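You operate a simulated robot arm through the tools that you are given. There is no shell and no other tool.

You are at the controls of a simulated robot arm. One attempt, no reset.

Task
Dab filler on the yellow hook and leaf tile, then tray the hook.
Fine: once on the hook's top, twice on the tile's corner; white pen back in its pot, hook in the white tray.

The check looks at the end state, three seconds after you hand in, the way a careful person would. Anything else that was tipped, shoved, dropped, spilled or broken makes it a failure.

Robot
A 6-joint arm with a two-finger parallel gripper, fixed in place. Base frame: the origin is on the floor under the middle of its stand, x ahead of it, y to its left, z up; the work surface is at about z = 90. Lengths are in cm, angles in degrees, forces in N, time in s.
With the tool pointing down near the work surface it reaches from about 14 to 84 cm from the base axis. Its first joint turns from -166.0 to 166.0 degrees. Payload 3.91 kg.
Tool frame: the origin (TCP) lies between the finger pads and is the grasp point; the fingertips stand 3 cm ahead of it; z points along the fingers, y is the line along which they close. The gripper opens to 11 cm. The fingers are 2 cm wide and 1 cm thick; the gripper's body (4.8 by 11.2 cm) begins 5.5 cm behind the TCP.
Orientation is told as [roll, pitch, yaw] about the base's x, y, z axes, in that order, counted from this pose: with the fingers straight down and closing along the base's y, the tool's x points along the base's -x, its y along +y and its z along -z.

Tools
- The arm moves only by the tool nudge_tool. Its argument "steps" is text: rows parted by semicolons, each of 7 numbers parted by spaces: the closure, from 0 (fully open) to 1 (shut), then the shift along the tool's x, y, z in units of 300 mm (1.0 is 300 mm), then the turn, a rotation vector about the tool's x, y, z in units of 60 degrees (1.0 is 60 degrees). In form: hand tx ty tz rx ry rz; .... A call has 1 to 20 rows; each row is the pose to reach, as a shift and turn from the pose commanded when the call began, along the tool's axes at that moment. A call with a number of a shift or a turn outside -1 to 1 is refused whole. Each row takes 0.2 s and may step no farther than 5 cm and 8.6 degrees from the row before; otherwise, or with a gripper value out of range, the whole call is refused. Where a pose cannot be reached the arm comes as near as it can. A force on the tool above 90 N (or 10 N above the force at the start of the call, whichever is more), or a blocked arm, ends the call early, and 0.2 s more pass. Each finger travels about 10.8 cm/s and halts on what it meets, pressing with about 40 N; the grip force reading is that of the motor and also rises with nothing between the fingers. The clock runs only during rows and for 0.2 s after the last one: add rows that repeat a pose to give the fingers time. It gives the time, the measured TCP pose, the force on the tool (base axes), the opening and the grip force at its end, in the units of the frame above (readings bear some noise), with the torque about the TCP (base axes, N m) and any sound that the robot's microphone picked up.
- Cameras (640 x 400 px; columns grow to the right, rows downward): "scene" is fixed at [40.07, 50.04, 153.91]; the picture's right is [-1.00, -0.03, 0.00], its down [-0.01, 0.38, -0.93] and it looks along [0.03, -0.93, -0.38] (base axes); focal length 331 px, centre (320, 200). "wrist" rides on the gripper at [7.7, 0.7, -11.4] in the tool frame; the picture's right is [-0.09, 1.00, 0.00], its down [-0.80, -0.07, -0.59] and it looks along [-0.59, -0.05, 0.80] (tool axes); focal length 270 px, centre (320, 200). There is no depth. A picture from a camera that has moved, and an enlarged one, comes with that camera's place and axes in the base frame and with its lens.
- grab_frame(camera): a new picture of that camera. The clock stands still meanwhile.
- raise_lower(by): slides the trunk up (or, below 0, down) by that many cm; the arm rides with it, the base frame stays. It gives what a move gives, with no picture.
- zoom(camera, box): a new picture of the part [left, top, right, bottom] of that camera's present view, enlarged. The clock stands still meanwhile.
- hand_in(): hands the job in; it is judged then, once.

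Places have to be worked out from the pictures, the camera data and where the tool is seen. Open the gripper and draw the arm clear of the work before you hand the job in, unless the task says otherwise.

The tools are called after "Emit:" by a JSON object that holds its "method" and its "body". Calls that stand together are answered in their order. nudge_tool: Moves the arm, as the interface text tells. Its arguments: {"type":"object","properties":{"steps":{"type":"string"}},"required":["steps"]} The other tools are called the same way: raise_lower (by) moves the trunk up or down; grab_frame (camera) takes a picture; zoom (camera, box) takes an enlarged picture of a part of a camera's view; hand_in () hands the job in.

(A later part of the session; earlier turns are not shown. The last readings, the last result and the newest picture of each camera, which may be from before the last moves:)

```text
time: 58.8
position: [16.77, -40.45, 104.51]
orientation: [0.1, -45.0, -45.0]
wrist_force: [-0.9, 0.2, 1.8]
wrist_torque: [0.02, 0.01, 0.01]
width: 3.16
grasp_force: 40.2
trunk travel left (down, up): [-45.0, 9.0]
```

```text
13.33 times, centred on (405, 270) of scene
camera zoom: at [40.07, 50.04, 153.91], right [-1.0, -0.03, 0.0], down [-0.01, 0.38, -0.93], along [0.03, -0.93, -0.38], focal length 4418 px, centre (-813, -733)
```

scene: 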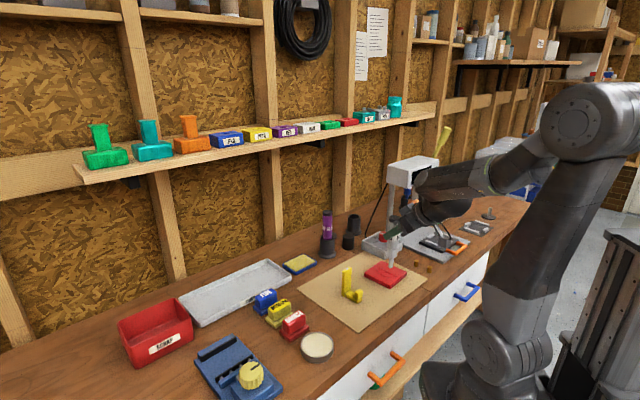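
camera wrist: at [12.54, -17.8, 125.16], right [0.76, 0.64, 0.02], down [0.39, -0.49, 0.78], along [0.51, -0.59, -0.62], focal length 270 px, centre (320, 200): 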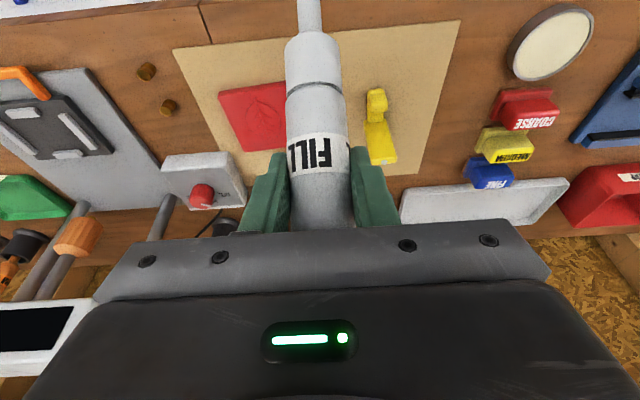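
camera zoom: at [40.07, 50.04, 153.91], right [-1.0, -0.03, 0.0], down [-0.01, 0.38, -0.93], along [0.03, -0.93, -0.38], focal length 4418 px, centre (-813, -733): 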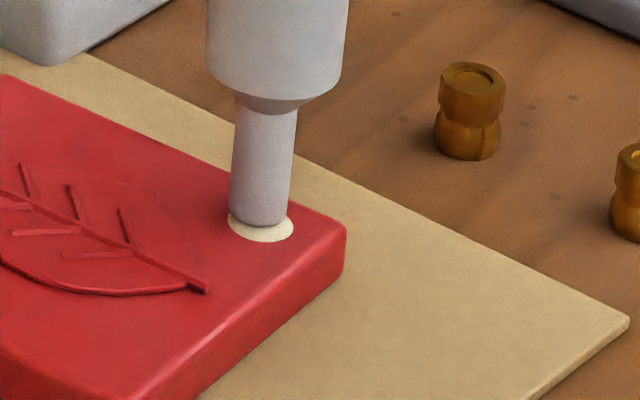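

Centred on the disc with light contact (1.8 N). Pressing in small steps.

Emit:
{"method": "nudge_tool", "body": {"steps": "1 0.0015 0 0.0015 0 0 0; 1 0.003 0 0.003 0 0 0; 1 0.003 0 0.003 0 0 0; 1 0.003 0 0.003 0 0 0"}}

Emit:
{"method": "zoom", "body": {"camera": "scene", "box": [390, 255, 420, 285]}}

```text
time: 59.8
position: [16.79, -40.34, 104.59]
orientation: [-0.1, -45.1, -44.9]
wrist_force: [0.5, 0.2, 12.7]
wrist_torque: [-0.08, -0.15, 0.0]
width: 3.16
grasp_force: 39.8
trunk travel left (down, up): [-45.0, 9.0]
```

```text
13.33 times, centred on (405, 270) of scene
camera zoom: at [40.07, 50.04, 153.91], right [-1.0, -0.03, 0.0], down [-0.01, 0.38, -0.93], along [0.03, -0.93, -0.38], focal length 4418 px, centre (-813, -733)
```

zoom: 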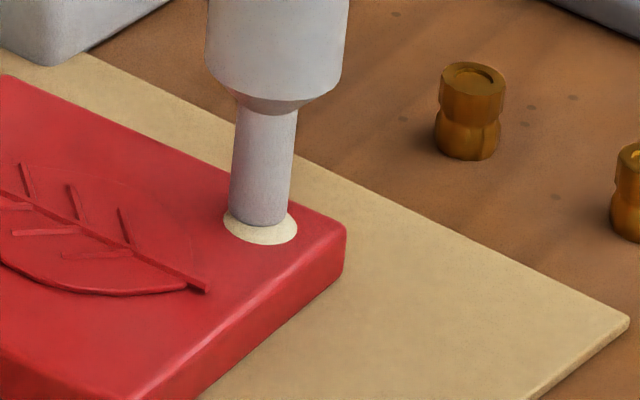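

The filler disc has grown, so the second dab registered. Lifting off well clear.

Emit:
{"method": "nudge_tool", "body": {"steps": "1 -0.024 0 -0.024 0 0 0; 1 -0.07 0 -0.07 0 0 0; 1 -0.14 0 -0.14 0 0 0; 1 -0.21 0 -0.21 0 0 0; 1 -0.26 0 -0.26 0 0 0; 1 -0.26 0 -0.26 0 0 0"}}

Emit:
{"method": "zoom", "body": {"camera": "scene", "box": [390, 255, 420, 285]}}

Emit:
{"method": "zoom", "body": {"camera": "scene", "box": [325, 245, 425, 305]}}

```text
time: 61.2
position: [16.86, -40.44, 115.66]
orientation: [-0.1, -45.0, -44.9]
wrist_force: [-0.7, -1.1, -1.3]
wrist_torque: [-0.01, -0.03, 0.03]
width: 3.14
grasp_force: 39.8
trunk travel left (down, up): [-45.0, 9.0]
```

```text
13.33 times, centred on (405, 270) of scene
camera zoom: at [40.07, 50.04, 153.91], right [-1.0, -0.03, 0.0], down [-0.01, 0.38, -0.93], along [0.03, -0.93, -0.38], focal length 4418 px, centre (-813, -733)
```

zoom: 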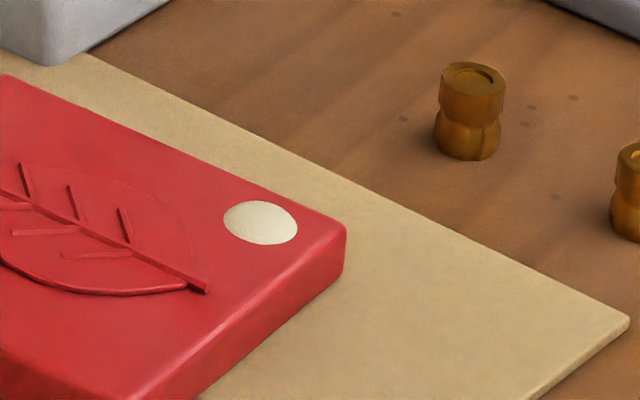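

```text
6.40 times, centred on (375, 275) of scene
camera zoom: at [40.07, 50.04, 153.91], right [-1.0, -0.03, 0.0], down [-0.01, 0.38, -0.93], along [0.03, -0.93, -0.38], focal length 2120 px, centre (-32, -280)
```

zoom: 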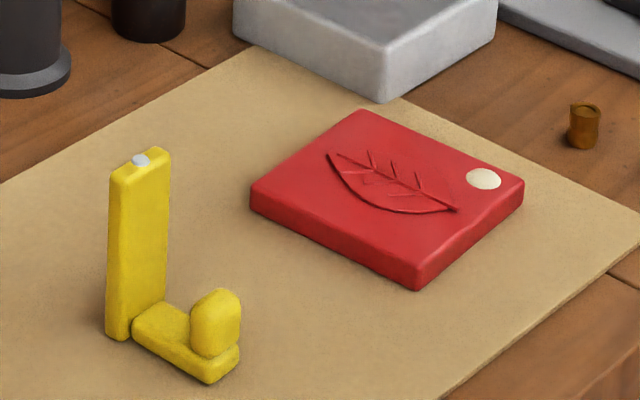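

The tile now shows a larger dome from two dabs. I'll look closely at the hook's dab to compare.

Emit:
{"method": "zoom", "body": {"camera": "scene", "box": [338, 262, 358, 278]}}

Emit:
{"method": "grab_frame", "body": {"camera": "wrist"}}

Emit:
{"method": "grab_frame", "body": {"camera": "scene"}}

```text
16.00 times, centred on (348, 270) of scene
camera zoom: at [40.07, 50.04, 153.91], right [-1.0, -0.03, 0.0], down [-0.01, 0.38, -0.93], along [0.03, -0.93, -0.38], focal length 5301 px, centre (-128, -920)
```

zoom: 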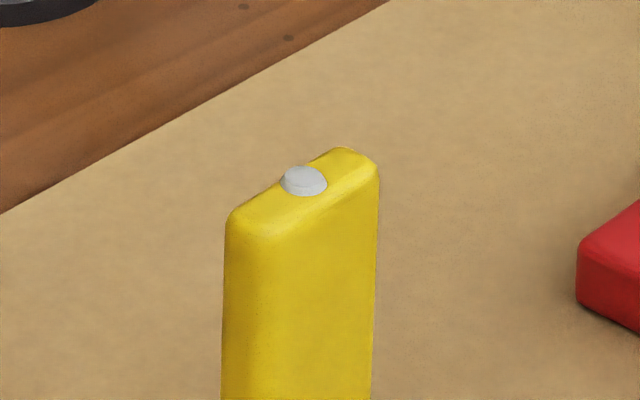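

```text
taken
camera wrist: at [7.8, -30.36, 118.33], right [0.75, 0.66, 0.06], down [0.05, -0.15, 0.99], along [0.66, -0.73, -0.15], focal length 270 px, centre (320, 200)
```

wrist: 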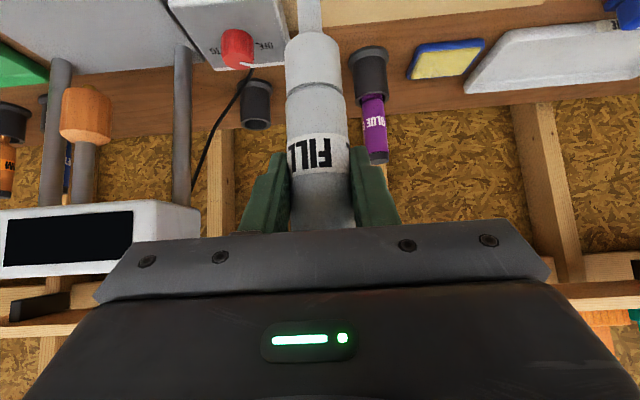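

```text
taken
```

scene: 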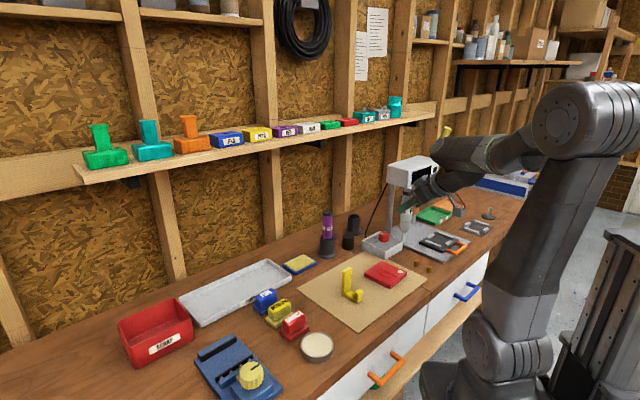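

Both parts are dabbed. Now I take the pen back toward its pot: first to the earlier waypoint, then yaw back to -75°.

Emit:
{"method": "nudge_tool", "body": {"steps": "1 -0.0991 0.0104 0.0676 0 0 0; 1 -0.1981 0.0208 0.1352 0 0 0; 1 -0.2972 0.0311 0.2028 0 0 0; 1 -0.3962 0.0415 0.2704 0 0 0; 1 -0.4953 0.0519 0.338 0 0 0; 1 -0.4953 0.0519 0.338 0 0 0"}}

Emit:
{"method": "nudge_tool", "body": {"steps": "1 0 0 0 0.088 0 0.088; 1 0 0 0 0.177 0 0.177; 1 0 0 0 0.265 0 0.265; 1 0 0 0 0.3536 0 0.3536; 1 0 0 0 0.3536 0 0.3536"}}

Emit:
{"method": "grab_frame", "body": {"camera": "wrist"}}

Emit:
{"method": "zoom", "body": {"camera": "scene", "box": [300, 170, 420, 270]}}

```text
time: 62.6
position: [30.37, -51.91, 118.69]
orientation: [-0.1, -45.0, -45.0]
wrist_force: [-0.1, -0.6, 0.0]
wrist_torque: [-0.02, 0.0, -0.01]
width: 3.16
grasp_force: 40.5
trunk travel left (down, up): [-45.0, 9.0]
```

```text
time: 63.8
position: [30.4, -51.81, 118.91]
orientation: [0.0, -45.0, -75.0]
wrist_force: [-0.7, -0.4, -1.1]
wrist_torque: [0.02, -0.01, 0.01]
width: 3.15
grasp_force: 40.0
trunk travel left (down, up): [-45.0, 9.0]
```

```text
taken
camera wrist: at [27.64, -38.5, 121.6], right [0.98, 0.2, 0.06], down [-0.03, -0.16, 0.99], along [0.2, -0.97, -0.15], focal length 270 px, centre (320, 200)
```

wrist: 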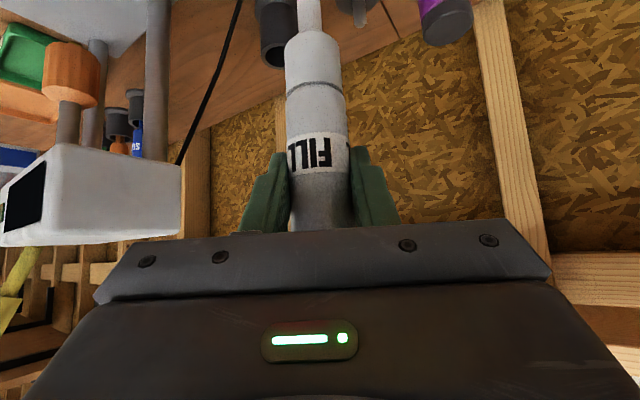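

```text
4.00 times, centred on (360, 220) of scene
camera zoom: at [40.07, 50.04, 153.91], right [-1.0, -0.03, 0.0], down [-0.01, 0.38, -0.93], along [0.03, -0.93, -0.38], focal length 1325 px, centre (160, 120)
```

zoom: 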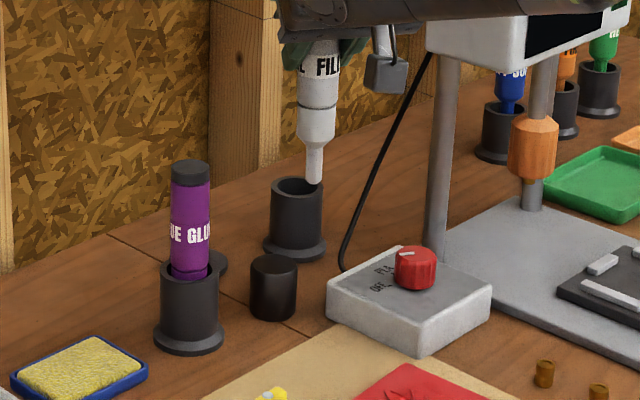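

The pen's position in the grip looks unchanged. Moving back above the FILL pot with about 4–5 cm of tip clearance.

Emit:
{"method": "nudge_tool", "body": {"steps": "1 -0.0634 -0.0326 0.1096 0 0 0; 1 -0.1268 -0.0653 0.2192 0 0 0; 1 -0.1902 -0.0979 0.3288 0 0 0; 1 -0.2536 -0.1306 0.4384 0 0 0; 1 -0.317 -0.1632 0.548 0 0 0; 1 -0.317 -0.1632 0.548 0 0 0"}}

Emit:
{"method": "grab_frame", "body": {"camera": "wrist"}}

Emit:
{"method": "zoom", "body": {"camera": "scene", "box": [320, 170, 400, 250]}}

```text
time: 65.2
position: [30.52, -70.8, 113.97]
orientation: [0.0, -45.1, -75.0]
wrist_force: [0.0, 0.0, -1.6]
wrist_torque: [0.0, -0.01, -0.02]
width: 3.15
grasp_force: 40.1
trunk travel left (down, up): [-45.0, 9.0]
```

```text
taken
camera wrist: at [27.64, -57.51, 116.73], right [0.98, 0.2, 0.06], down [-0.03, -0.16, 0.99], along [0.21, -0.97, -0.15], focal length 270 px, centre (320, 200)
```

wrist: 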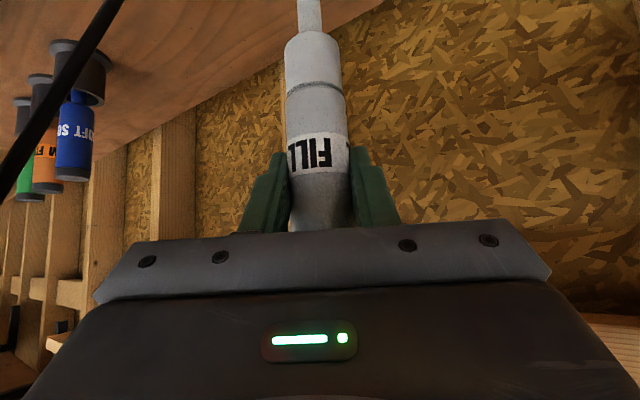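

```text
5.00 times, centred on (360, 210) of scene
camera zoom: at [40.07, 50.04, 153.91], right [-1.0, -0.03, 0.0], down [-0.01, 0.38, -0.93], along [0.03, -0.93, -0.38], focal length 1657 px, centre (120, 150)
```

zoom: 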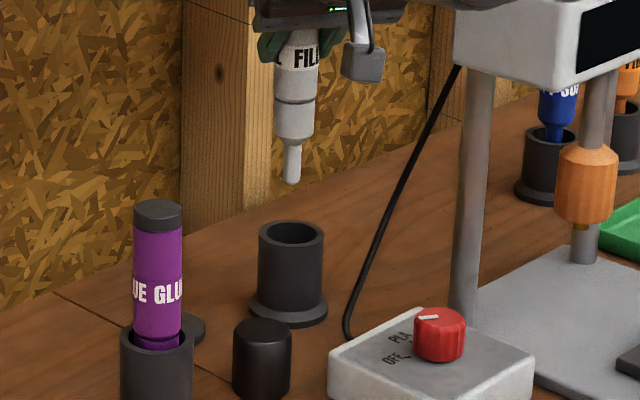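

The nozzle is lined up over the pot's mouth. Lowering 5 cm so the nozzle enters, watching the force.

Emit:
{"method": "nudge_tool", "body": {"steps": "1 0.0354 0 0.0354 0 0 0; 1 0.0707 0 0.0707 0 0 0; 1 0.0943 0 0.0943 0 0 0; 1 0.1179 0 0.1179 0 0 0; 1 0.1179 0 0.1179 0 0 0"}}

Emit:
{"method": "zoom", "body": {"camera": "scene", "box": [320, 170, 400, 250]}}

Emit:
{"method": "grab_frame", "body": {"camera": "wrist"}}

```text
time: 66.4
position: [30.48, -70.87, 108.95]
orientation: [0.0, -45.0, -74.9]
wrist_force: [0.1, 0.8, -1.3]
wrist_torque: [0.01, -0.03, 0.0]
width: 3.15
grasp_force: 39.6
trunk travel left (down, up): [-45.0, 9.0]
```

```text
5.00 times, centred on (360, 210) of scene
camera zoom: at [40.07, 50.04, 153.91], right [-1.0, -0.03, 0.0], down [-0.01, 0.38, -0.93], along [0.03, -0.93, -0.38], focal length 1657 px, centre (120, 150)
```

zoom: 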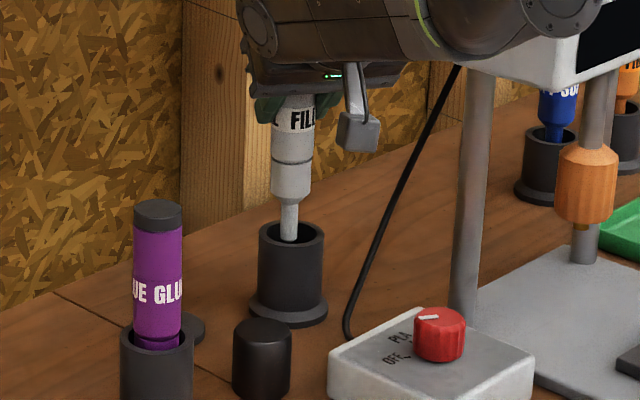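

```text
taken
camera wrist: at [27.7, -57.51, 111.67], right [0.98, 0.2, 0.06], down [-0.03, -0.16, 0.99], along [0.2, -0.97, -0.15], focal length 270 px, centre (320, 200)
```

wrist: 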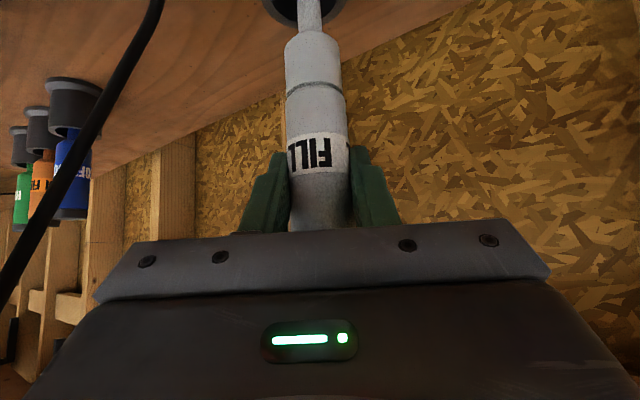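

The nozzle is inside the rim with no force. Continuing down 3.5 cm.

Emit:
{"method": "nudge_tool", "body": {"steps": "1 0.0236 0 0.0236 0 0 0; 1 0.0471 0 0.0471 0 0 0; 1 0.0707 0 0.0707 0 0 0; 1 0.0825 0 0.0825 0 0 0; 1 0.0825 0 0.0825 0 0 0"}}

Emit:
{"method": "grab_frame", "body": {"camera": "wrist"}}

Emit:
{"method": "zoom", "body": {"camera": "scene", "box": [320, 170, 400, 250]}}

```text
time: 67.6
position: [30.32, -70.82, 105.46]
orientation: [-0.1, -44.9, -75.0]
wrist_force: [-0.4, -0.5, -1.1]
wrist_torque: [0.01, -0.01, -0.01]
width: 3.16
grasp_force: 40.0
trunk travel left (down, up): [-45.0, 9.0]
```

```text
taken
camera wrist: at [27.66, -57.51, 108.18], right [0.98, 0.2, 0.06], down [-0.03, -0.16, 0.99], along [0.2, -0.97, -0.15], focal length 270 px, centre (320, 200)
```

wrist: 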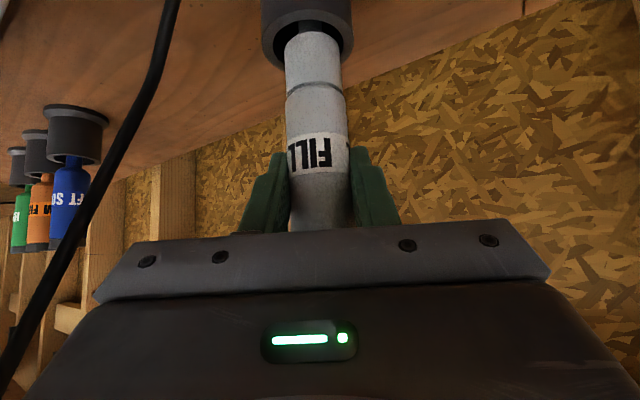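

```text
5.00 times, centred on (360, 210) of scene
camera zoom: at [40.07, 50.04, 153.91], right [-1.0, -0.03, 0.0], down [-0.01, 0.38, -0.93], along [0.03, -0.93, -0.38], focal length 1657 px, centre (120, 150)
```

zoom: 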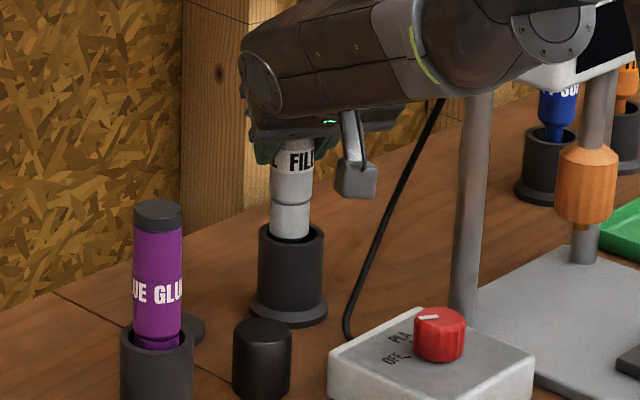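

The body is sliding in freely. Lowering the last 2.5 cm in small steps.

Emit:
{"method": "nudge_tool", "body": {"steps": "1 0.0236 0 0.0236 0 0 0; 1 0.0424 0 0.0424 0 0 0; 1 0.053 0 0.053 0 0 0; 1 0.0589 0 0.0589 0 0 0; 1 0.0589 0 0.0589 0 0 0"}}

Emit:
{"method": "grab_frame", "body": {"camera": "wrist"}}

```text
time: 68.8
position: [30.45, -70.79, 103.0]
orientation: [0.0, -45.0, -74.9]
wrist_force: [-0.2, -0.3, -1.5]
wrist_torque: [0.0, 0.01, 0.01]
width: 3.15
grasp_force: 40.2
trunk travel left (down, up): [-45.0, 9.0]
```

```text
taken
camera wrist: at [27.61, -57.52, 105.67], right [0.98, 0.2, 0.06], down [-0.03, -0.16, 0.99], along [0.2, -0.97, -0.15], focal length 270 px, centre (320, 200)
```

wrist: 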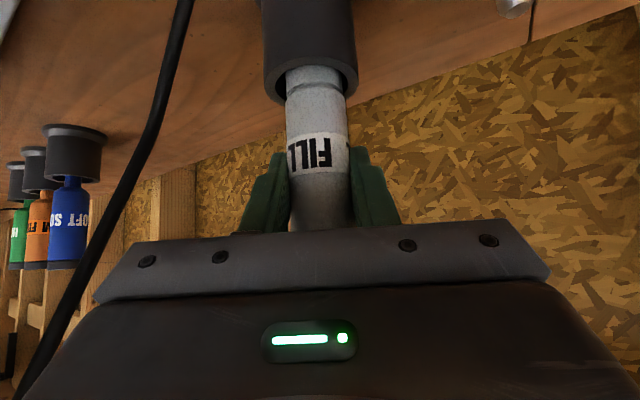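

Almost at the original height; going down 2 mm more.

Emit:
{"method": "nudge_tool", "body": {"steps": "1 0.0024 0 0.0024 0 0 0; 1 0.0042 0 0.0042 0 0 0; 1 0.0042 0 0.0042 0 0 0"}}

```text
time: 69.6
position: [30.44, -70.85, 102.76]
orientation: [0.0, -45.0, -75.0]
wrist_force: [0.6, -0.3, 1.3]
wrist_torque: [-0.06, 0.01, -0.06]
width: 3.14
grasp_force: 40.5
trunk travel left (down, up): [-45.0, 9.0]
```

The pen now rests on the pot floor (force turned positive). Opening the gripper.

Emit:
{"method": "nudge_tool", "body": {"steps": "0.6 0 0 0 0 0 0; 0.4 0 0 0 0 0 0; 0.25 0 0 0 0 0 0; 0.2 0 0 0 0 0 0; 0.2 0 0 0 0 0 0"}}

Emit:
{"method": "grab_frame", "body": {"camera": "wrist"}}

```text
time: 70.8
position: [30.35, -70.85, 102.77]
orientation: [0.0, -45.1, -75.0]
wrist_force: [-0.4, -0.6, -0.6]
wrist_torque: [-0.01, 0.0, -0.01]
width: 8.8
grasp_force: 0.1
trunk travel left (down, up): [-45.0, 9.0]
```

```text
taken
camera wrist: at [27.63, -57.5, 105.52], right [0.98, 0.2, 0.06], down [-0.03, -0.16, 0.99], along [0.2, -0.97, -0.15], focal length 270 px, centre (320, 200)
```

wrist: 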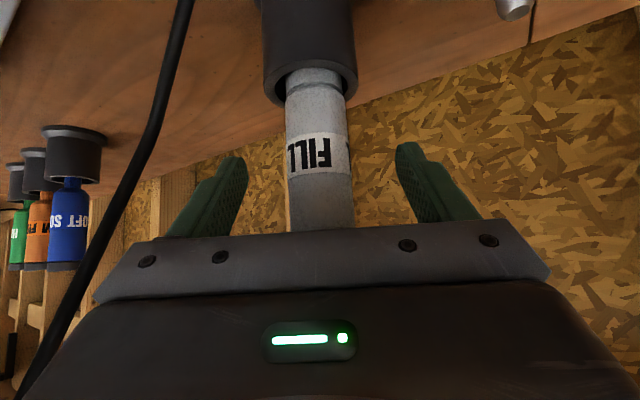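

The pen stands in its pot, fingers clear. Backing out along the tool axis the way I came.

Emit:
{"method": "nudge_tool", "body": {"steps": "0.2 0 0 -0.07 0 0 0; 0.2 0 0 -0.17 0 0 0; 0.2 0 0 -0.3 0 0 0; 0.2 0 0 -0.43 0 0 0; 0.2 0 0 -0.57 0 0 0; 0.2 0 0 -0.57 0 0 0"}}

Emit:
{"method": "grab_frame", "body": {"camera": "wrist"}}

Emit:
{"method": "grab_frame", "body": {"camera": "scene"}}

```text
time: 72.2
position: [27.26, -59.12, 114.85]
orientation: [-0.1, -44.9, -75.0]
wrist_force: [-0.4, 0.3, 0.0]
wrist_torque: [0.0, 0.02, 0.0]
width: 8.79
grasp_force: 0.1
trunk travel left (down, up): [-45.0, 9.0]
```

```text
taken
camera wrist: at [24.55, -45.82, 117.56], right [0.98, 0.2, 0.06], down [-0.03, -0.16, 0.99], along [0.2, -0.97, -0.15], focal length 270 px, centre (320, 200)
```

wrist: 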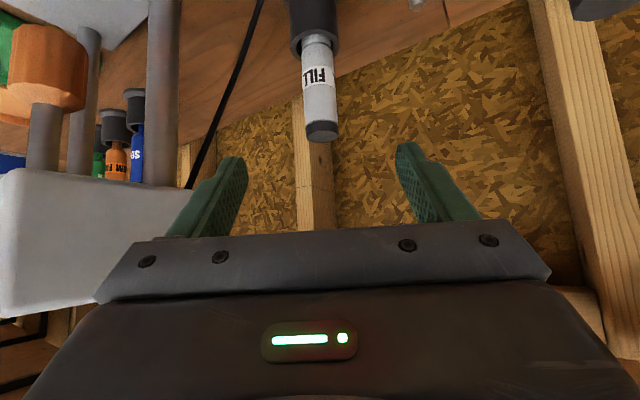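

```text
taken
```

scene: 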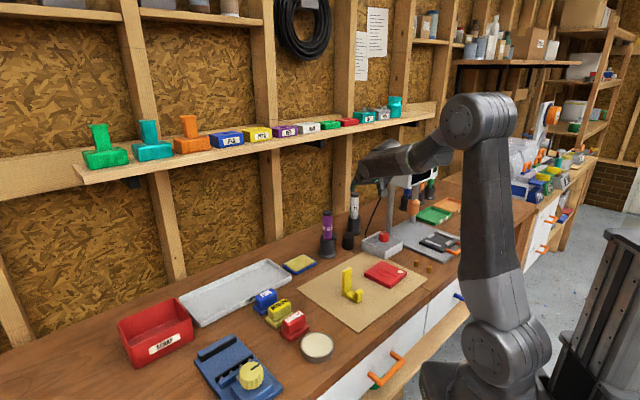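

The pen is back in its pot. Next the hook: I'll move away from the wall, then yaw to -45° to face the hook's post with the fingers closing across its 3 cm width, leaving its wet top untouched.

Emit:
{"method": "nudge_tool", "body": {"steps": "0.2 0.09 0.0388 -0.1037 0 0 0; 0.2 0.1805 0.0775 -0.2075 0 0 0; 0.2 0.2708 0.1163 -0.3113 0 0 0; 0.2 0.361 0.155 -0.415 0 0 0; 0.2 0.361 0.155 -0.415 0 0 0"}}

Emit:
{"method": "nudge_tool", "body": {"steps": "0.2 0 0 0 -0.088 0 -0.088; 0.2 0 0 0 -0.177 0 -0.177; 0.2 0 0 0 -0.265 0 -0.265; 0.2 0 0 0 -0.3536 0 -0.3536; 0.2 0 0 0 -0.3536 0 -0.3536"}}

```text
time: 73.4
position: [27.55, -41.94, 116.03]
orientation: [0.0, -45.0, -75.0]
wrist_force: [-0.2, 0.6, -0.6]
wrist_torque: [-0.04, 0.02, -0.02]
width: 8.79
grasp_force: 0.0
trunk travel left (down, up): [-45.0, 9.0]
```

```text
time: 74.6
position: [27.57, -41.95, 116.01]
orientation: [-0.1, -45.0, -45.0]
wrist_force: [-0.2, -0.9, -0.6]
wrist_torque: [0.01, -0.01, 0.02]
width: 8.8
grasp_force: 0.0
trunk travel left (down, up): [-45.0, 9.0]
```

Moving to the pre-grasp point 15 cm back from the hook's post along the tool axis.

Emit:
{"method": "nudge_tool", "body": {"steps": "0.2 0.079 0.1117 -0.079 0 0 0; 0.2 0.1579 0.2234 -0.1579 0 0 0; 0.2 0.2369 0.335 -0.2369 0 0 0; 0.2 0.3158 0.4467 -0.3158 0 0 0; 0.2 0.42 0.4467 -0.21 0 0 0; 0.2 0.53 0.4467 -0.1013 0 0 0; 0.2 0.53 0.4467 -0.1013 0 0 0"}}

Emit:
{"method": "grab_frame", "body": {"camera": "wrist"}}

Emit:
{"method": "zoom", "body": {"camera": "scene", "box": [310, 220, 430, 310]}}

```text
time: 76.2
position: [27.43, -22.91, 106.74]
orientation: [0.1, -45.0, -44.9]
wrist_force: [0.9, 0.0, 0.1]
wrist_torque: [0.0, -0.01, 0.01]
width: 8.78
grasp_force: 0.0
trunk travel left (down, up): [-45.0, 9.0]
```

```text
taken
camera wrist: at [18.41, -12.92, 109.63], right [0.75, 0.66, 0.06], down [0.05, -0.16, 0.99], along [0.66, -0.73, -0.15], focal length 270 px, centre (320, 200)
```

wrist: 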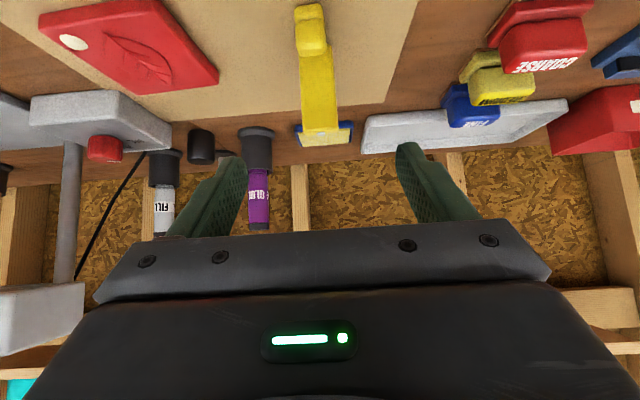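

```text
4.44 times, centred on (370, 265) of scene
camera zoom: at [40.07, 50.04, 153.91], right [-1.0, -0.03, 0.0], down [-0.01, 0.38, -0.93], along [0.03, -0.93, -0.38], focal length 1472 px, centre (98, -89)
```

zoom: 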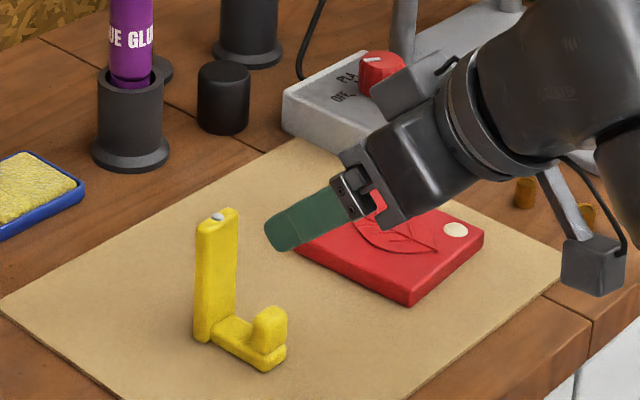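

The post is centred between the fingers in the wrist view. Zooming to verify the lateral alignment.

Emit:
{"method": "zoom", "body": {"camera": "wrist", "box": [250, 0, 400, 160]}}

```text
2.50 times, centred on (325, 80) of wrist
camera zoom: at [18.41, -12.92, 109.63], right [0.75, 0.66, 0.06], down [0.05, -0.16, 0.99], along [0.66, -0.73, -0.15], focal length 676 px, centre (308, 500)
```

zoom: 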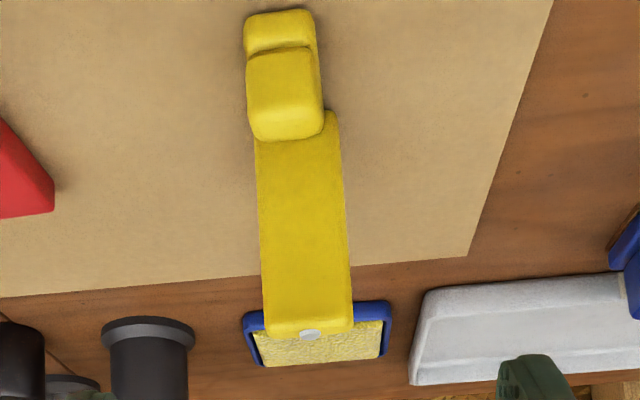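

Aligned within 2 mm; depth matches 15 cm ahead. Advancing along the tool axis so the fingers straddle the post.

Emit:
{"method": "nudge_tool", "body": {"steps": "0.2 0 -0.0063 0.1 0 0 0; 0.2 0 -0.0063 0.2 0 0 0; 0.2 0 -0.0063 0.3 0 0 0; 0.2 0 -0.0063 0.4 0 0 0; 0.2 0 -0.0063 0.46 0 0 0; 0.2 0 -0.0063 0.5 0 0 0; 0.2 0 -0.0063 0.5 0 0 0"}}

Emit:
{"method": "grab_frame", "body": {"camera": "wrist"}}

Emit:
{"method": "zoom", "body": {"camera": "scene", "box": [310, 230, 420, 315]}}

```text
time: 78.0
position: [38.58, -32.03, 99.07]
orientation: [-11.0, -45.6, -20.9]
wrist_force: [-0.4, 1.0, -0.6]
wrist_torque: [-0.01, 0.0, 0.04]
width: 8.81
grasp_force: 0.1
out of reach, approached as far as the arm can: row 1, 2, 3, 4, 5
trunk travel left (down, up): [-45.0, 9.0]
stopped in row 7: the arm was blocked; the commanded pose is now the measured one
```

```text
taken
camera wrist: at [27.2, -24.65, 101.4], right [0.53, 0.84, -0.07], down [0.14, -0.01, 0.99], along [0.83, -0.54, -0.12], focal length 270 px, centre (320, 200)
```

wrist: 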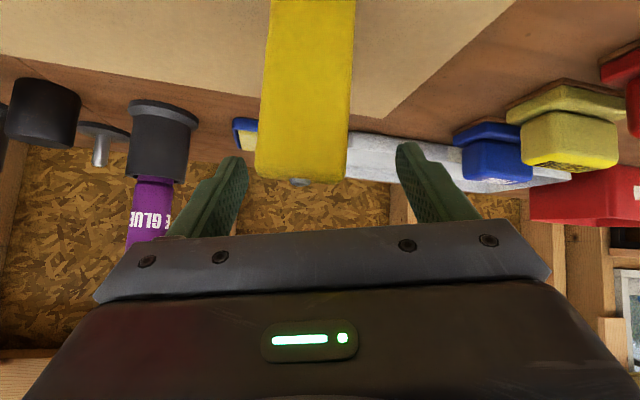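

```text
4.71 times, centred on (365, 272) of scene
camera zoom: at [40.07, 50.04, 153.91], right [-1.0, -0.03, 0.0], down [-0.01, 0.38, -0.93], along [0.03, -0.93, -0.38], focal length 1559 px, centre (108, -141)
```

zoom: 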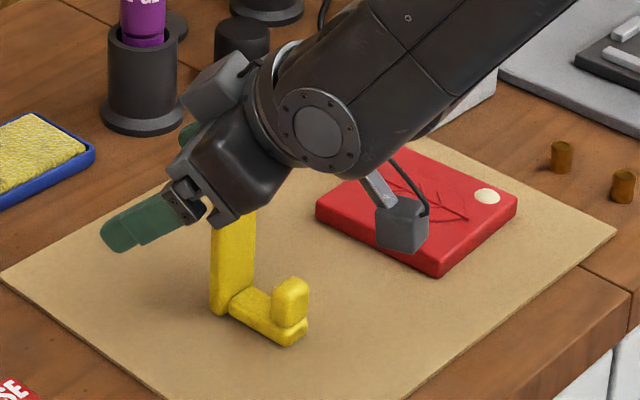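

The arm ran into a wrist-singular posture there: it ended twisted at (38.6, -32.0, 99.1), but forces are zero and the hook hasn't moved (same pixels). By my geometry the hook's top is about 2.4 cm in front of the palm, not touched. I'll raise straight up in small steps to clear it.

Emit:
{"method": "nudge_tool", "body": {"steps": "0.2 -0.0238 -0.0044 -0.0227 0 0 0; 0.2 -0.0477 -0.0089 -0.0453 0 0 0; 0.2 -0.0715 -0.0133 -0.068 0 0 0; 0.2 -0.0953 -0.0177 -0.0907 0 0 0"}}

Emit:
{"method": "grab_frame", "body": {"camera": "wrist"}}

Emit:
{"method": "zoom", "body": {"camera": "scene", "box": [310, 220, 430, 315]}}

```text
time: 79.0
position: [38.54, -32.0, 103.04]
orientation: [-10.9, -45.5, -20.9]
wrist_force: [0.6, -0.1, -0.1]
wrist_torque: [0.0, 0.02, -0.02]
width: 8.81
grasp_force: 0.2
trunk travel left (down, up): [-45.0, 9.0]
```

```text
taken
camera wrist: at [27.16, -24.66, 105.4], right [0.53, 0.84, -0.07], down [0.14, -0.01, 0.99], along [0.83, -0.54, -0.12], focal length 270 px, centre (320, 200)
```

wrist: 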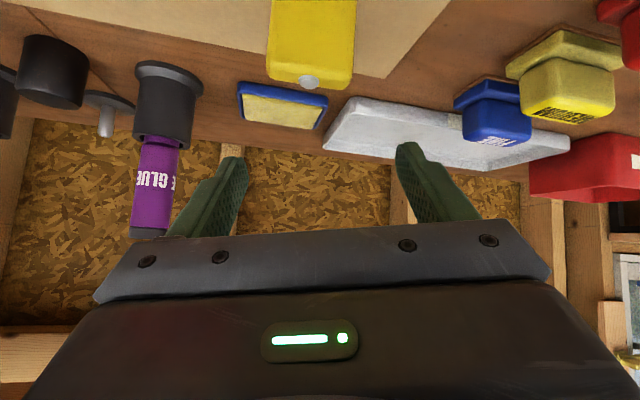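

```text
4.21 times, centred on (370, 268) of scene
camera zoom: at [40.07, 50.04, 153.91], right [-1.0, -0.03, 0.0], down [-0.01, 0.38, -0.93], along [0.03, -0.93, -0.38], focal length 1395 px, centre (110, -84)
```

zoom: 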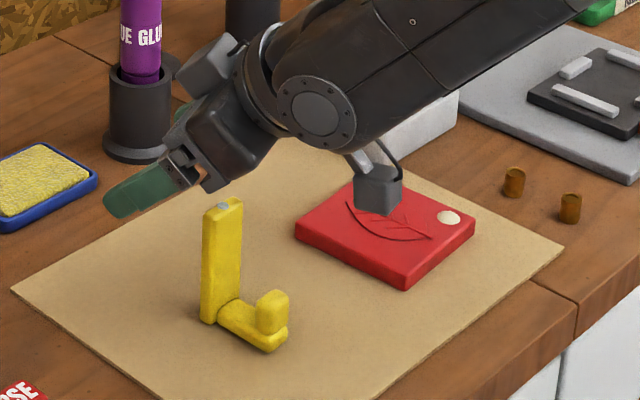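

The raise worked, hook and dab intact. Raising 10 cm more.

Emit:
{"method": "nudge_tool", "body": {"steps": "0.2 -0.0596 -0.0111 -0.0567 0 0 0; 0.2 -0.1192 -0.0222 -0.1133 0 0 0; 0.2 -0.1788 -0.0333 -0.17 0 0 0; 0.2 -0.238 -0.0443 -0.2267 0 0 0; 0.2 -0.238 -0.0443 -0.2267 0 0 0"}}

Emit:
{"method": "zoom", "body": {"camera": "scene", "box": [310, 220, 430, 315]}}

```text
time: 80.2
position: [38.64, -32.24, 112.96]
orientation: [-11.0, -45.7, -20.9]
wrist_force: [0.0, 0.0, 0.2]
wrist_torque: [0.04, -0.01, 0.0]
width: 8.79
grasp_force: 0.1
trunk travel left (down, up): [-45.0, 9.0]
```

```text
4.21 times, centred on (370, 268) of scene
camera zoom: at [40.07, 50.04, 153.91], right [-1.0, -0.03, 0.0], down [-0.01, 0.38, -0.93], along [0.03, -0.93, -0.38], focal length 1395 px, centre (110, -84)
```

zoom: 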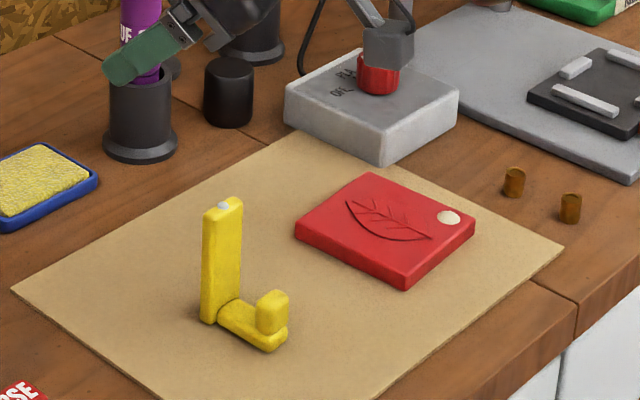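

Clear of the hook. Now rotating to a straight-down tool with yaw -45° (50° combined turn) while holding the TCP above the hook area.

Emit:
{"method": "nudge_tool", "body": {"steps": "0.2 0 0 0 -0.0017 0.1115 0.0438; 0.2 0 0 0 -0.0033 0.223 0.0875; 0.2 0 0 0 -0.005 0.3345 0.1313; 0.2 0 0 0 -0.0066 0.446 0.175; 0.2 0 0 0 -0.0083 0.5576 0.2188; 0.2 0 0 0 -0.0099 0.6691 0.2625; 0.2 0 0 0 -0.0116 0.7806 0.3063; 0.2 0 0 0 -0.0116 0.7806 0.3063"}}

Emit:
{"method": "grab_frame", "body": {"camera": "wrist"}}

Emit:
{"method": "grab_frame", "body": {"camera": "scene"}}

```text
time: 82.0
position: [37.61, -31.73, 109.84]
orientation: [13.8, -5.9, -45.5]
wrist_force: [0.6, 0.1, 0.2]
wrist_torque: [0.01, -0.02, -0.02]
width: 8.8
grasp_force: 0.0
out of reach, approached as far as the arm can: row 3, 4, 5, 6, 7, 8
trunk travel left (down, up): [-45.0, 9.0]
```

```text
taken
camera wrist: at [30.14, -26.92, 120.31], right [0.73, 0.63, 0.25], down [0.37, -0.68, 0.64], along [0.57, -0.38, -0.73], focal length 270 px, centre (320, 200)
```

wrist: 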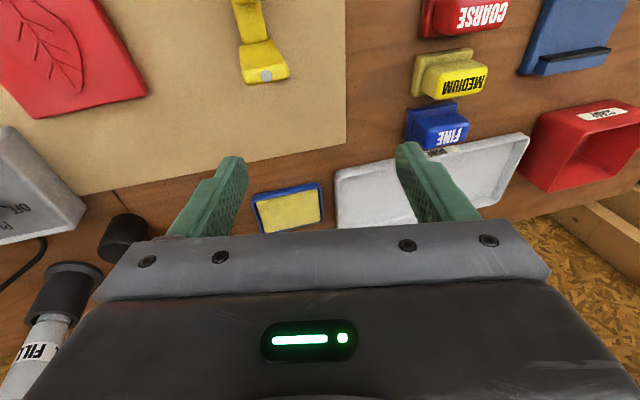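

```text
taken
```

scene: 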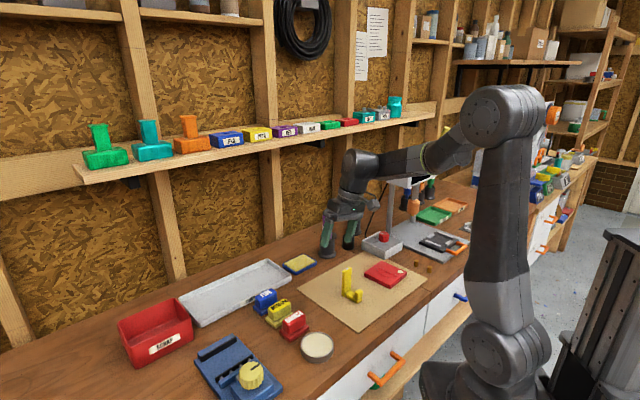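

The arm is in a flipped wrist branch (pinned about 14° short of straight down). Everything on the bench is untouched. I'll un-flip it in free space by sweeping the tool direction around the forearm axis, out to the side first, then up, then back down.

Emit:
{"method": "nudge_tool", "body": {"steps": "0.2 -0.0212 0.03 -0.0071 -0.0063 -0.0798 -0.0878; 0.2 -0.0424 0.06 -0.0143 -0.0126 -0.1596 -0.1757; 0.2 -0.0636 0.09 -0.0214 -0.0189 -0.2394 -0.2635; 0.2 -0.0847 0.12 -0.0286 -0.0253 -0.3192 -0.3513; 0.2 -0.1059 0.15 -0.0357 -0.0316 -0.399 -0.4391; 0.2 -0.1271 0.18 -0.0429 -0.0379 -0.4788 -0.527; 0.2 -0.1483 0.21 -0.05 -0.0442 -0.5586 -0.6148; 0.2 -0.1483 0.21 -0.05 -0.0442 -0.5586 -0.6148"}}

Emit:
{"method": "grab_frame", "body": {"camera": "scene"}}

```text
time: 83.8
position: [44.78, -30.75, 113.22]
orientation: [-0.1, -45.1, -9.8]
wrist_force: [0.0, 0.2, -0.4]
wrist_torque: [0.01, -0.02, 0.0]
width: 8.8
grasp_force: 0.1
trunk travel left (down, up): [-45.0, 9.0]
```

```text
taken
```

scene: 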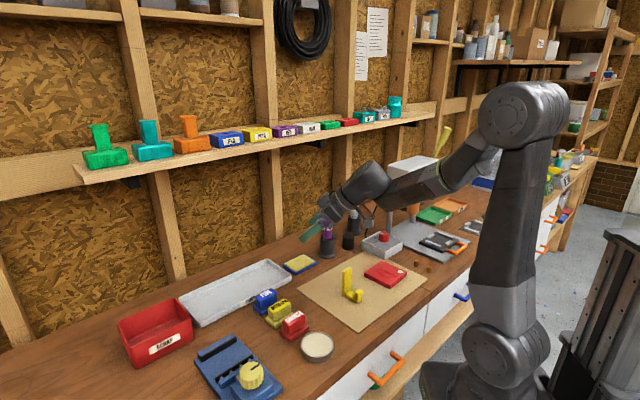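

Reached exactly, no pinning. Continuing the sweep: tool direction up toward level.

Emit:
{"method": "nudge_tool", "body": {"steps": "0.2 -0.0771 -0.0165 -0.0153 0.0229 -0.1111 0.016; 0.2 -0.1543 -0.0331 -0.0305 0.0457 -0.2222 0.032; 0.2 -0.2314 -0.0496 -0.0458 0.0686 -0.3333 0.048; 0.2 -0.2314 -0.0496 -0.0458 0.0686 -0.3333 0.048"}}

Emit:
{"method": "nudge_tool", "body": {"steps": "0.2 -0.0577 -0.0457 -0.0163 0.0607 -0.0829 0.0163; 0.2 -0.1154 -0.0915 -0.0325 0.1213 -0.1657 0.0326; 0.2 -0.1731 -0.1372 -0.0488 0.182 -0.2486 0.0488; 0.2 -0.2308 -0.1829 -0.065 0.2426 -0.3314 0.0651; 0.2 -0.2308 -0.1829 -0.065 0.2426 -0.3314 0.0651"}}

Emit:
{"method": "grab_frame", "body": {"camera": "scene"}}

```text
time: 84.8
position: [48.23, -32.82, 119.0]
orientation: [0.0, -65.1, -14.8]
wrist_force: [0.3, 0.5, -0.3]
wrist_torque: [-0.01, 0.01, 0.0]
width: 8.8
grasp_force: 0.0
trunk travel left (down, up): [-45.0, 9.0]
```

```text
time: 86.0
position: [48.02, -38.61, 126.12]
orientation: [-0.3, -85.1, -29.7]
wrist_force: [-0.3, 0.3, -0.1]
wrist_torque: [0.03, -0.01, 0.02]
width: 8.8
grasp_force: 0.1
trunk travel left (down, up): [-45.0, 9.0]
```

```text
taken
```

scene: 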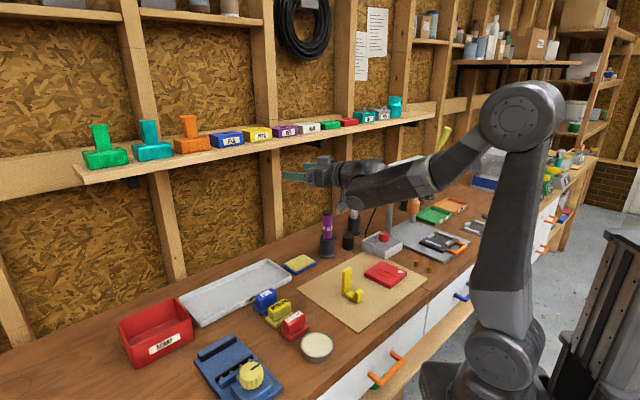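

Now the tool is above the forearm line. Swing yaw to -43° and then cross straight down in the arm's plane with full-size steps.

Emit:
{"method": "nudge_tool", "body": {"steps": "0.2 -0.0006 -0.076 -0.0086 0.1079 0 0.0095; 0.2 -0.0012 -0.1519 -0.0172 0.2158 0 0.0189; 0.2 -0.0012 -0.1519 -0.0172 0.2158 0 0.0189"}}

Emit:
{"method": "nudge_tool", "body": {"steps": "0.2 0.0899 0.0005 -0.0329 0 0.1333 0; 0.2 0.1797 0.0009 -0.0657 0 0.2667 0; 0.2 0.2696 0.0014 -0.0986 0 0.4 0; 0.2 0.3594 0.0018 -0.1314 0 0.5333 0; 0.2 0.4493 0.0023 -0.1643 0 0.6667 0; 0.2 0.4493 0.0023 -0.1643 0 0.6667 0"}}

Emit:
{"method": "grab_frame", "body": {"camera": "scene"}}

```text
time: 86.8
position: [45.33, -42.22, 126.26]
orientation: [0.3, -85.0, -43.3]
wrist_force: [0.5, -0.7, -0.3]
wrist_torque: [0.04, 0.0, -0.01]
width: 8.78
grasp_force: 0.0
trunk travel left (down, up): [-45.0, 9.0]
```

```text
time: 88.2
position: [40.95, -38.0, 113.18]
orientation: [0.0, -44.9, -42.9]
wrist_force: [0.8, -0.4, 0.8]
wrist_torque: [0.0, -0.03, 0.02]
width: 8.78
grasp_force: 0.0
out of reach, approached as far as the arm can: row 2, 3
trunk travel left (down, up): [-45.0, 9.0]
```

```text
taken
```

scene: 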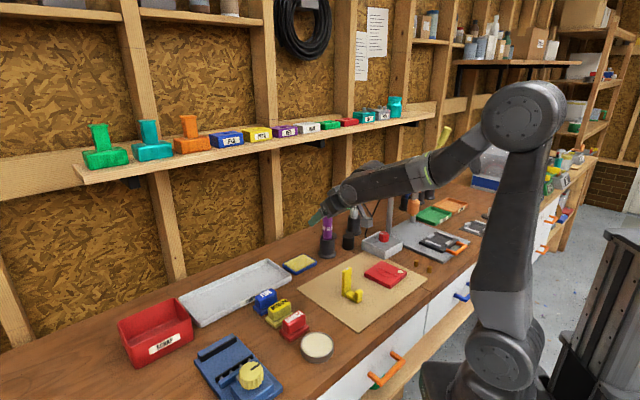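

Past the singular line and at the commanded pose. Testing the branch: rotating to straight down, staying high.

Emit:
{"method": "nudge_tool", "body": {"steps": "0.2 0.0506 0.0027 -0.0491 0 0.125 0; 0.2 0.1011 0.0053 -0.0982 0 0.25 0; 0.2 0.1517 0.008 -0.1474 0 0.375 0; 0.2 0.2022 0.0107 -0.1965 0 0.5 0; 0.2 0.2528 0.0133 -0.2456 0 0.625 0; 0.2 0.3033 0.016 -0.2947 0 0.75 0; 0.2 0.3033 0.016 -0.2947 0 0.75 0"}}

Emit:
{"method": "grab_frame", "body": {"camera": "wrist"}}

Emit:
{"method": "grab_frame", "body": {"camera": "scene"}}

```text
time: 89.8
position: [32.06, -28.88, 113.0]
orientation: [-0.1, 0.0, -42.9]
wrist_force: [0.4, 0.1, -0.3]
wrist_torque: [0.01, 0.01, 0.0]
width: 8.8
grasp_force: 0.0
trunk travel left (down, up): [-45.0, 9.0]
```

```text
taken
camera wrist: at [26.81, -23.15, 124.53], right [0.74, 0.67, 0.0], down [0.54, -0.6, 0.59], along [0.4, -0.44, -0.8], focal length 270 px, centre (320, 200)
```

wrist: 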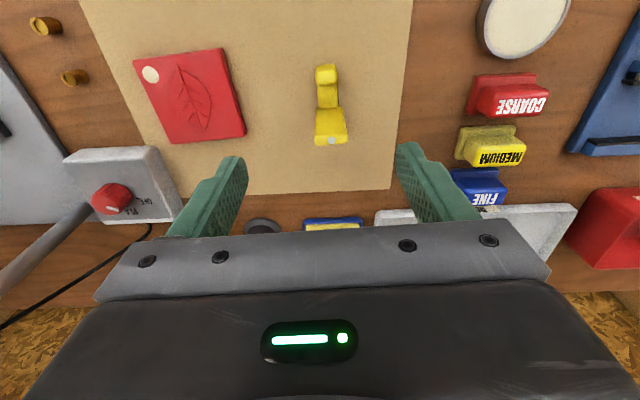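

```text
taken
```

scene: 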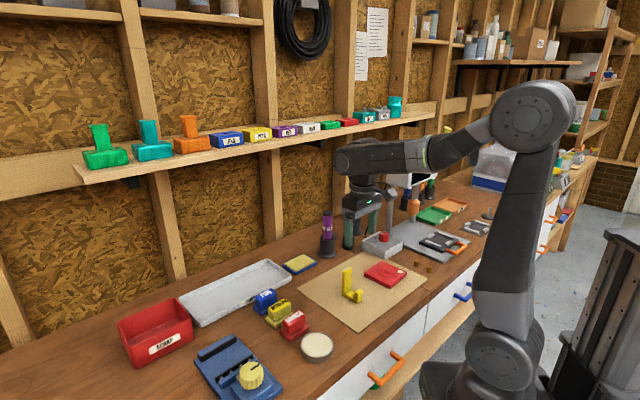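

The wrist is back in its normal branch with the tool straight down. Zooming on the hook from above to align.

Emit:
{"method": "zoom", "body": {"camera": "wrist", "box": [280, 50, 390, 160]}}

Emit:
{"method": "zoom", "body": {"camera": "wrist", "box": [120, 40, 260, 150]}}

```text
3.64 times, centred on (335, 105) of wrist
camera zoom: at [26.81, -23.15, 124.53], right [0.74, 0.67, 0.0], down [0.54, -0.6, 0.59], along [0.4, -0.44, -0.8], focal length 983 px, centre (266, 546)
```

zoom: 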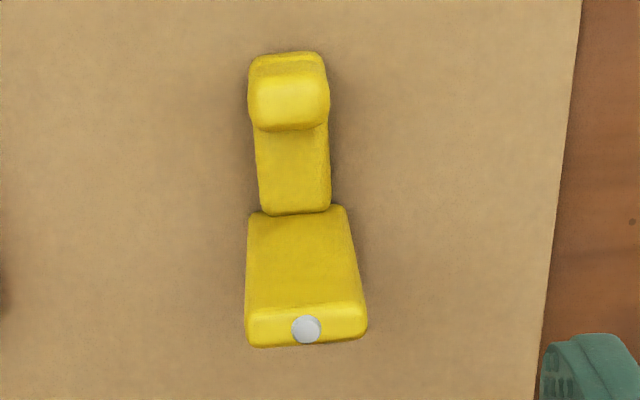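

```text
3.64 times, centred on (190, 95) of wrist
camera zoom: at [26.81, -23.15, 124.53], right [0.74, 0.67, 0.0], down [0.54, -0.6, 0.59], along [0.4, -0.44, -0.8], focal length 983 px, centre (793, 582)
```

zoom: 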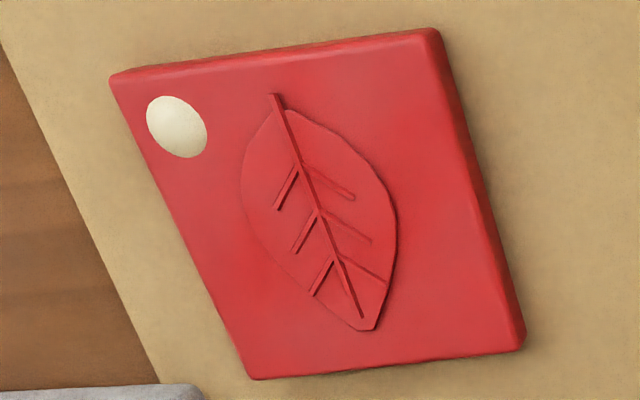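

From above, the post's top centre is (35.0, -30.5) with its width along 46°, so yaw ≈ -44.4° suits. Moving directly above it at a safe height.

Emit:
{"method": "nudge_tool", "body": {"steps": "0.2 -0.054 0.0136 0 0 0 0.0125; 0.2 -0.108 0.0272 0 0 0 0.025; 0.2 -0.108 0.0272 0 0 0 0.025"}}

Emit:
{"method": "grab_frame", "body": {"camera": "wrist"}}

Emit:
{"method": "zoom", "body": {"camera": "scene", "box": [310, 200, 420, 310]}}

```text
time: 90.6
position: [34.91, -30.56, 113.09]
orientation: [0.0, -0.1, -44.4]
wrist_force: [-0.4, 0.1, 0.7]
wrist_torque: [0.0, 0.0, 0.0]
width: 8.82
grasp_force: 0.1
trunk travel left (down, up): [-45.0, 9.0]
```

```text
taken
camera wrist: at [29.89, -24.63, 124.52], right [0.76, 0.65, 0.0], down [0.52, -0.61, 0.6], along [0.39, -0.45, -0.8], focal length 270 px, centre (320, 200)
```

wrist: 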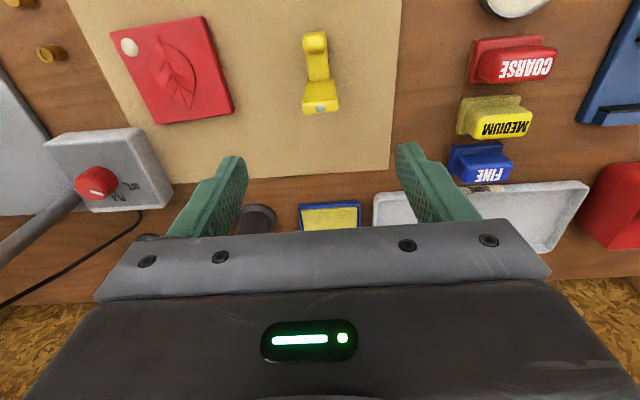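

```text
3.64 times, centred on (365, 255) of scene
camera zoom: at [40.07, 50.04, 153.91], right [-1.0, -0.03, 0.0], down [-0.01, 0.38, -0.93], along [0.03, -0.93, -0.38], focal length 1205 px, centre (156, 0)
```

zoom: 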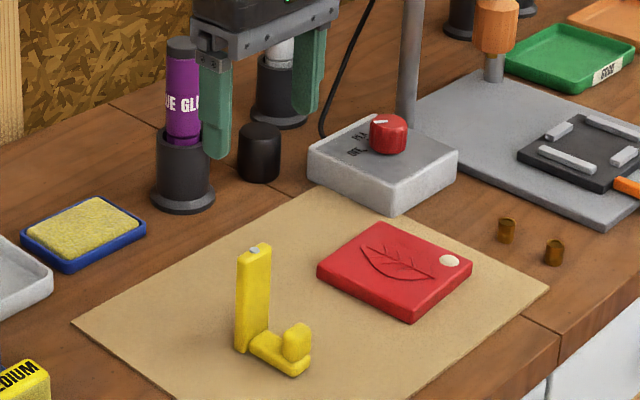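

Aligned: the post's top sits exactly on the tool axis. Descending to z ≈ 96.6, with the fingers well open on either side.

Emit:
{"method": "nudge_tool", "body": {"steps": "0.2 0 0 0.13 0 0 0; 0.2 0 0 0.25 0 0 0; 0.2 0 0 0.34 0 0 0; 0.2 0 0 0.4 0 0 0; 0.2 0 0 0.4 0 0 0"}}

Emit:
{"method": "zoom", "body": {"camera": "scene", "box": [310, 220, 410, 310]}}

Emit:
{"method": "grab_frame", "body": {"camera": "wrist"}}

```text
time: 91.8
position: [34.78, -30.54, 100.9]
orientation: [0.0, -0.1, -44.4]
wrist_force: [0.1, -0.1, 0.3]
wrist_torque: [-0.01, 0.0, -0.03]
width: 8.81
grasp_force: 0.0
trunk travel left (down, up): [-45.0, 9.0]
```

```text
4.44 times, centred on (360, 265) of scene
camera zoom: at [40.07, 50.04, 153.91], right [-1.0, -0.03, 0.0], down [-0.01, 0.38, -0.93], along [0.03, -0.93, -0.38], focal length 1472 px, centre (142, -89)
```

zoom: 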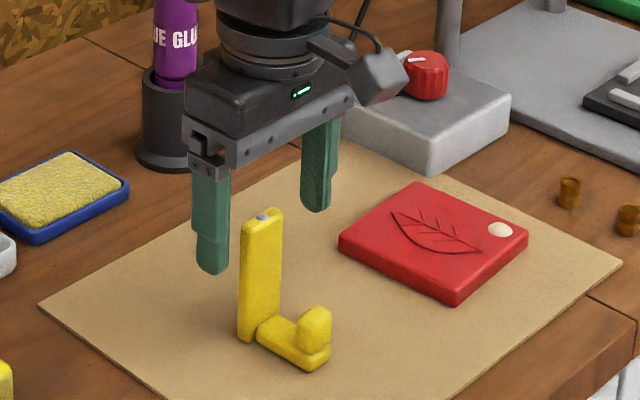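

```text
taken
camera wrist: at [29.87, -24.64, 112.47], right [0.76, 0.65, 0.0], down [0.52, -0.61, 0.6], along [0.39, -0.45, -0.8], focal length 270 px, centre (320, 200)
```

wrist: 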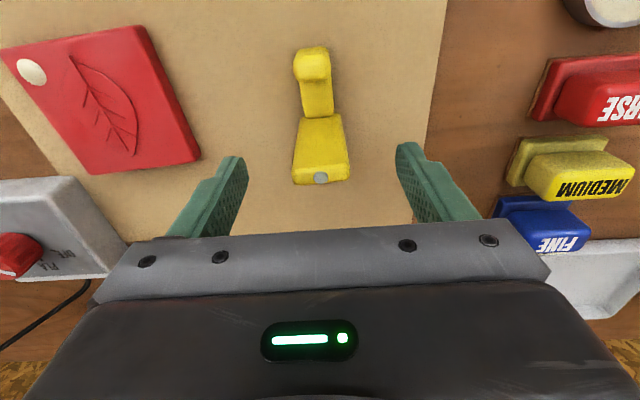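

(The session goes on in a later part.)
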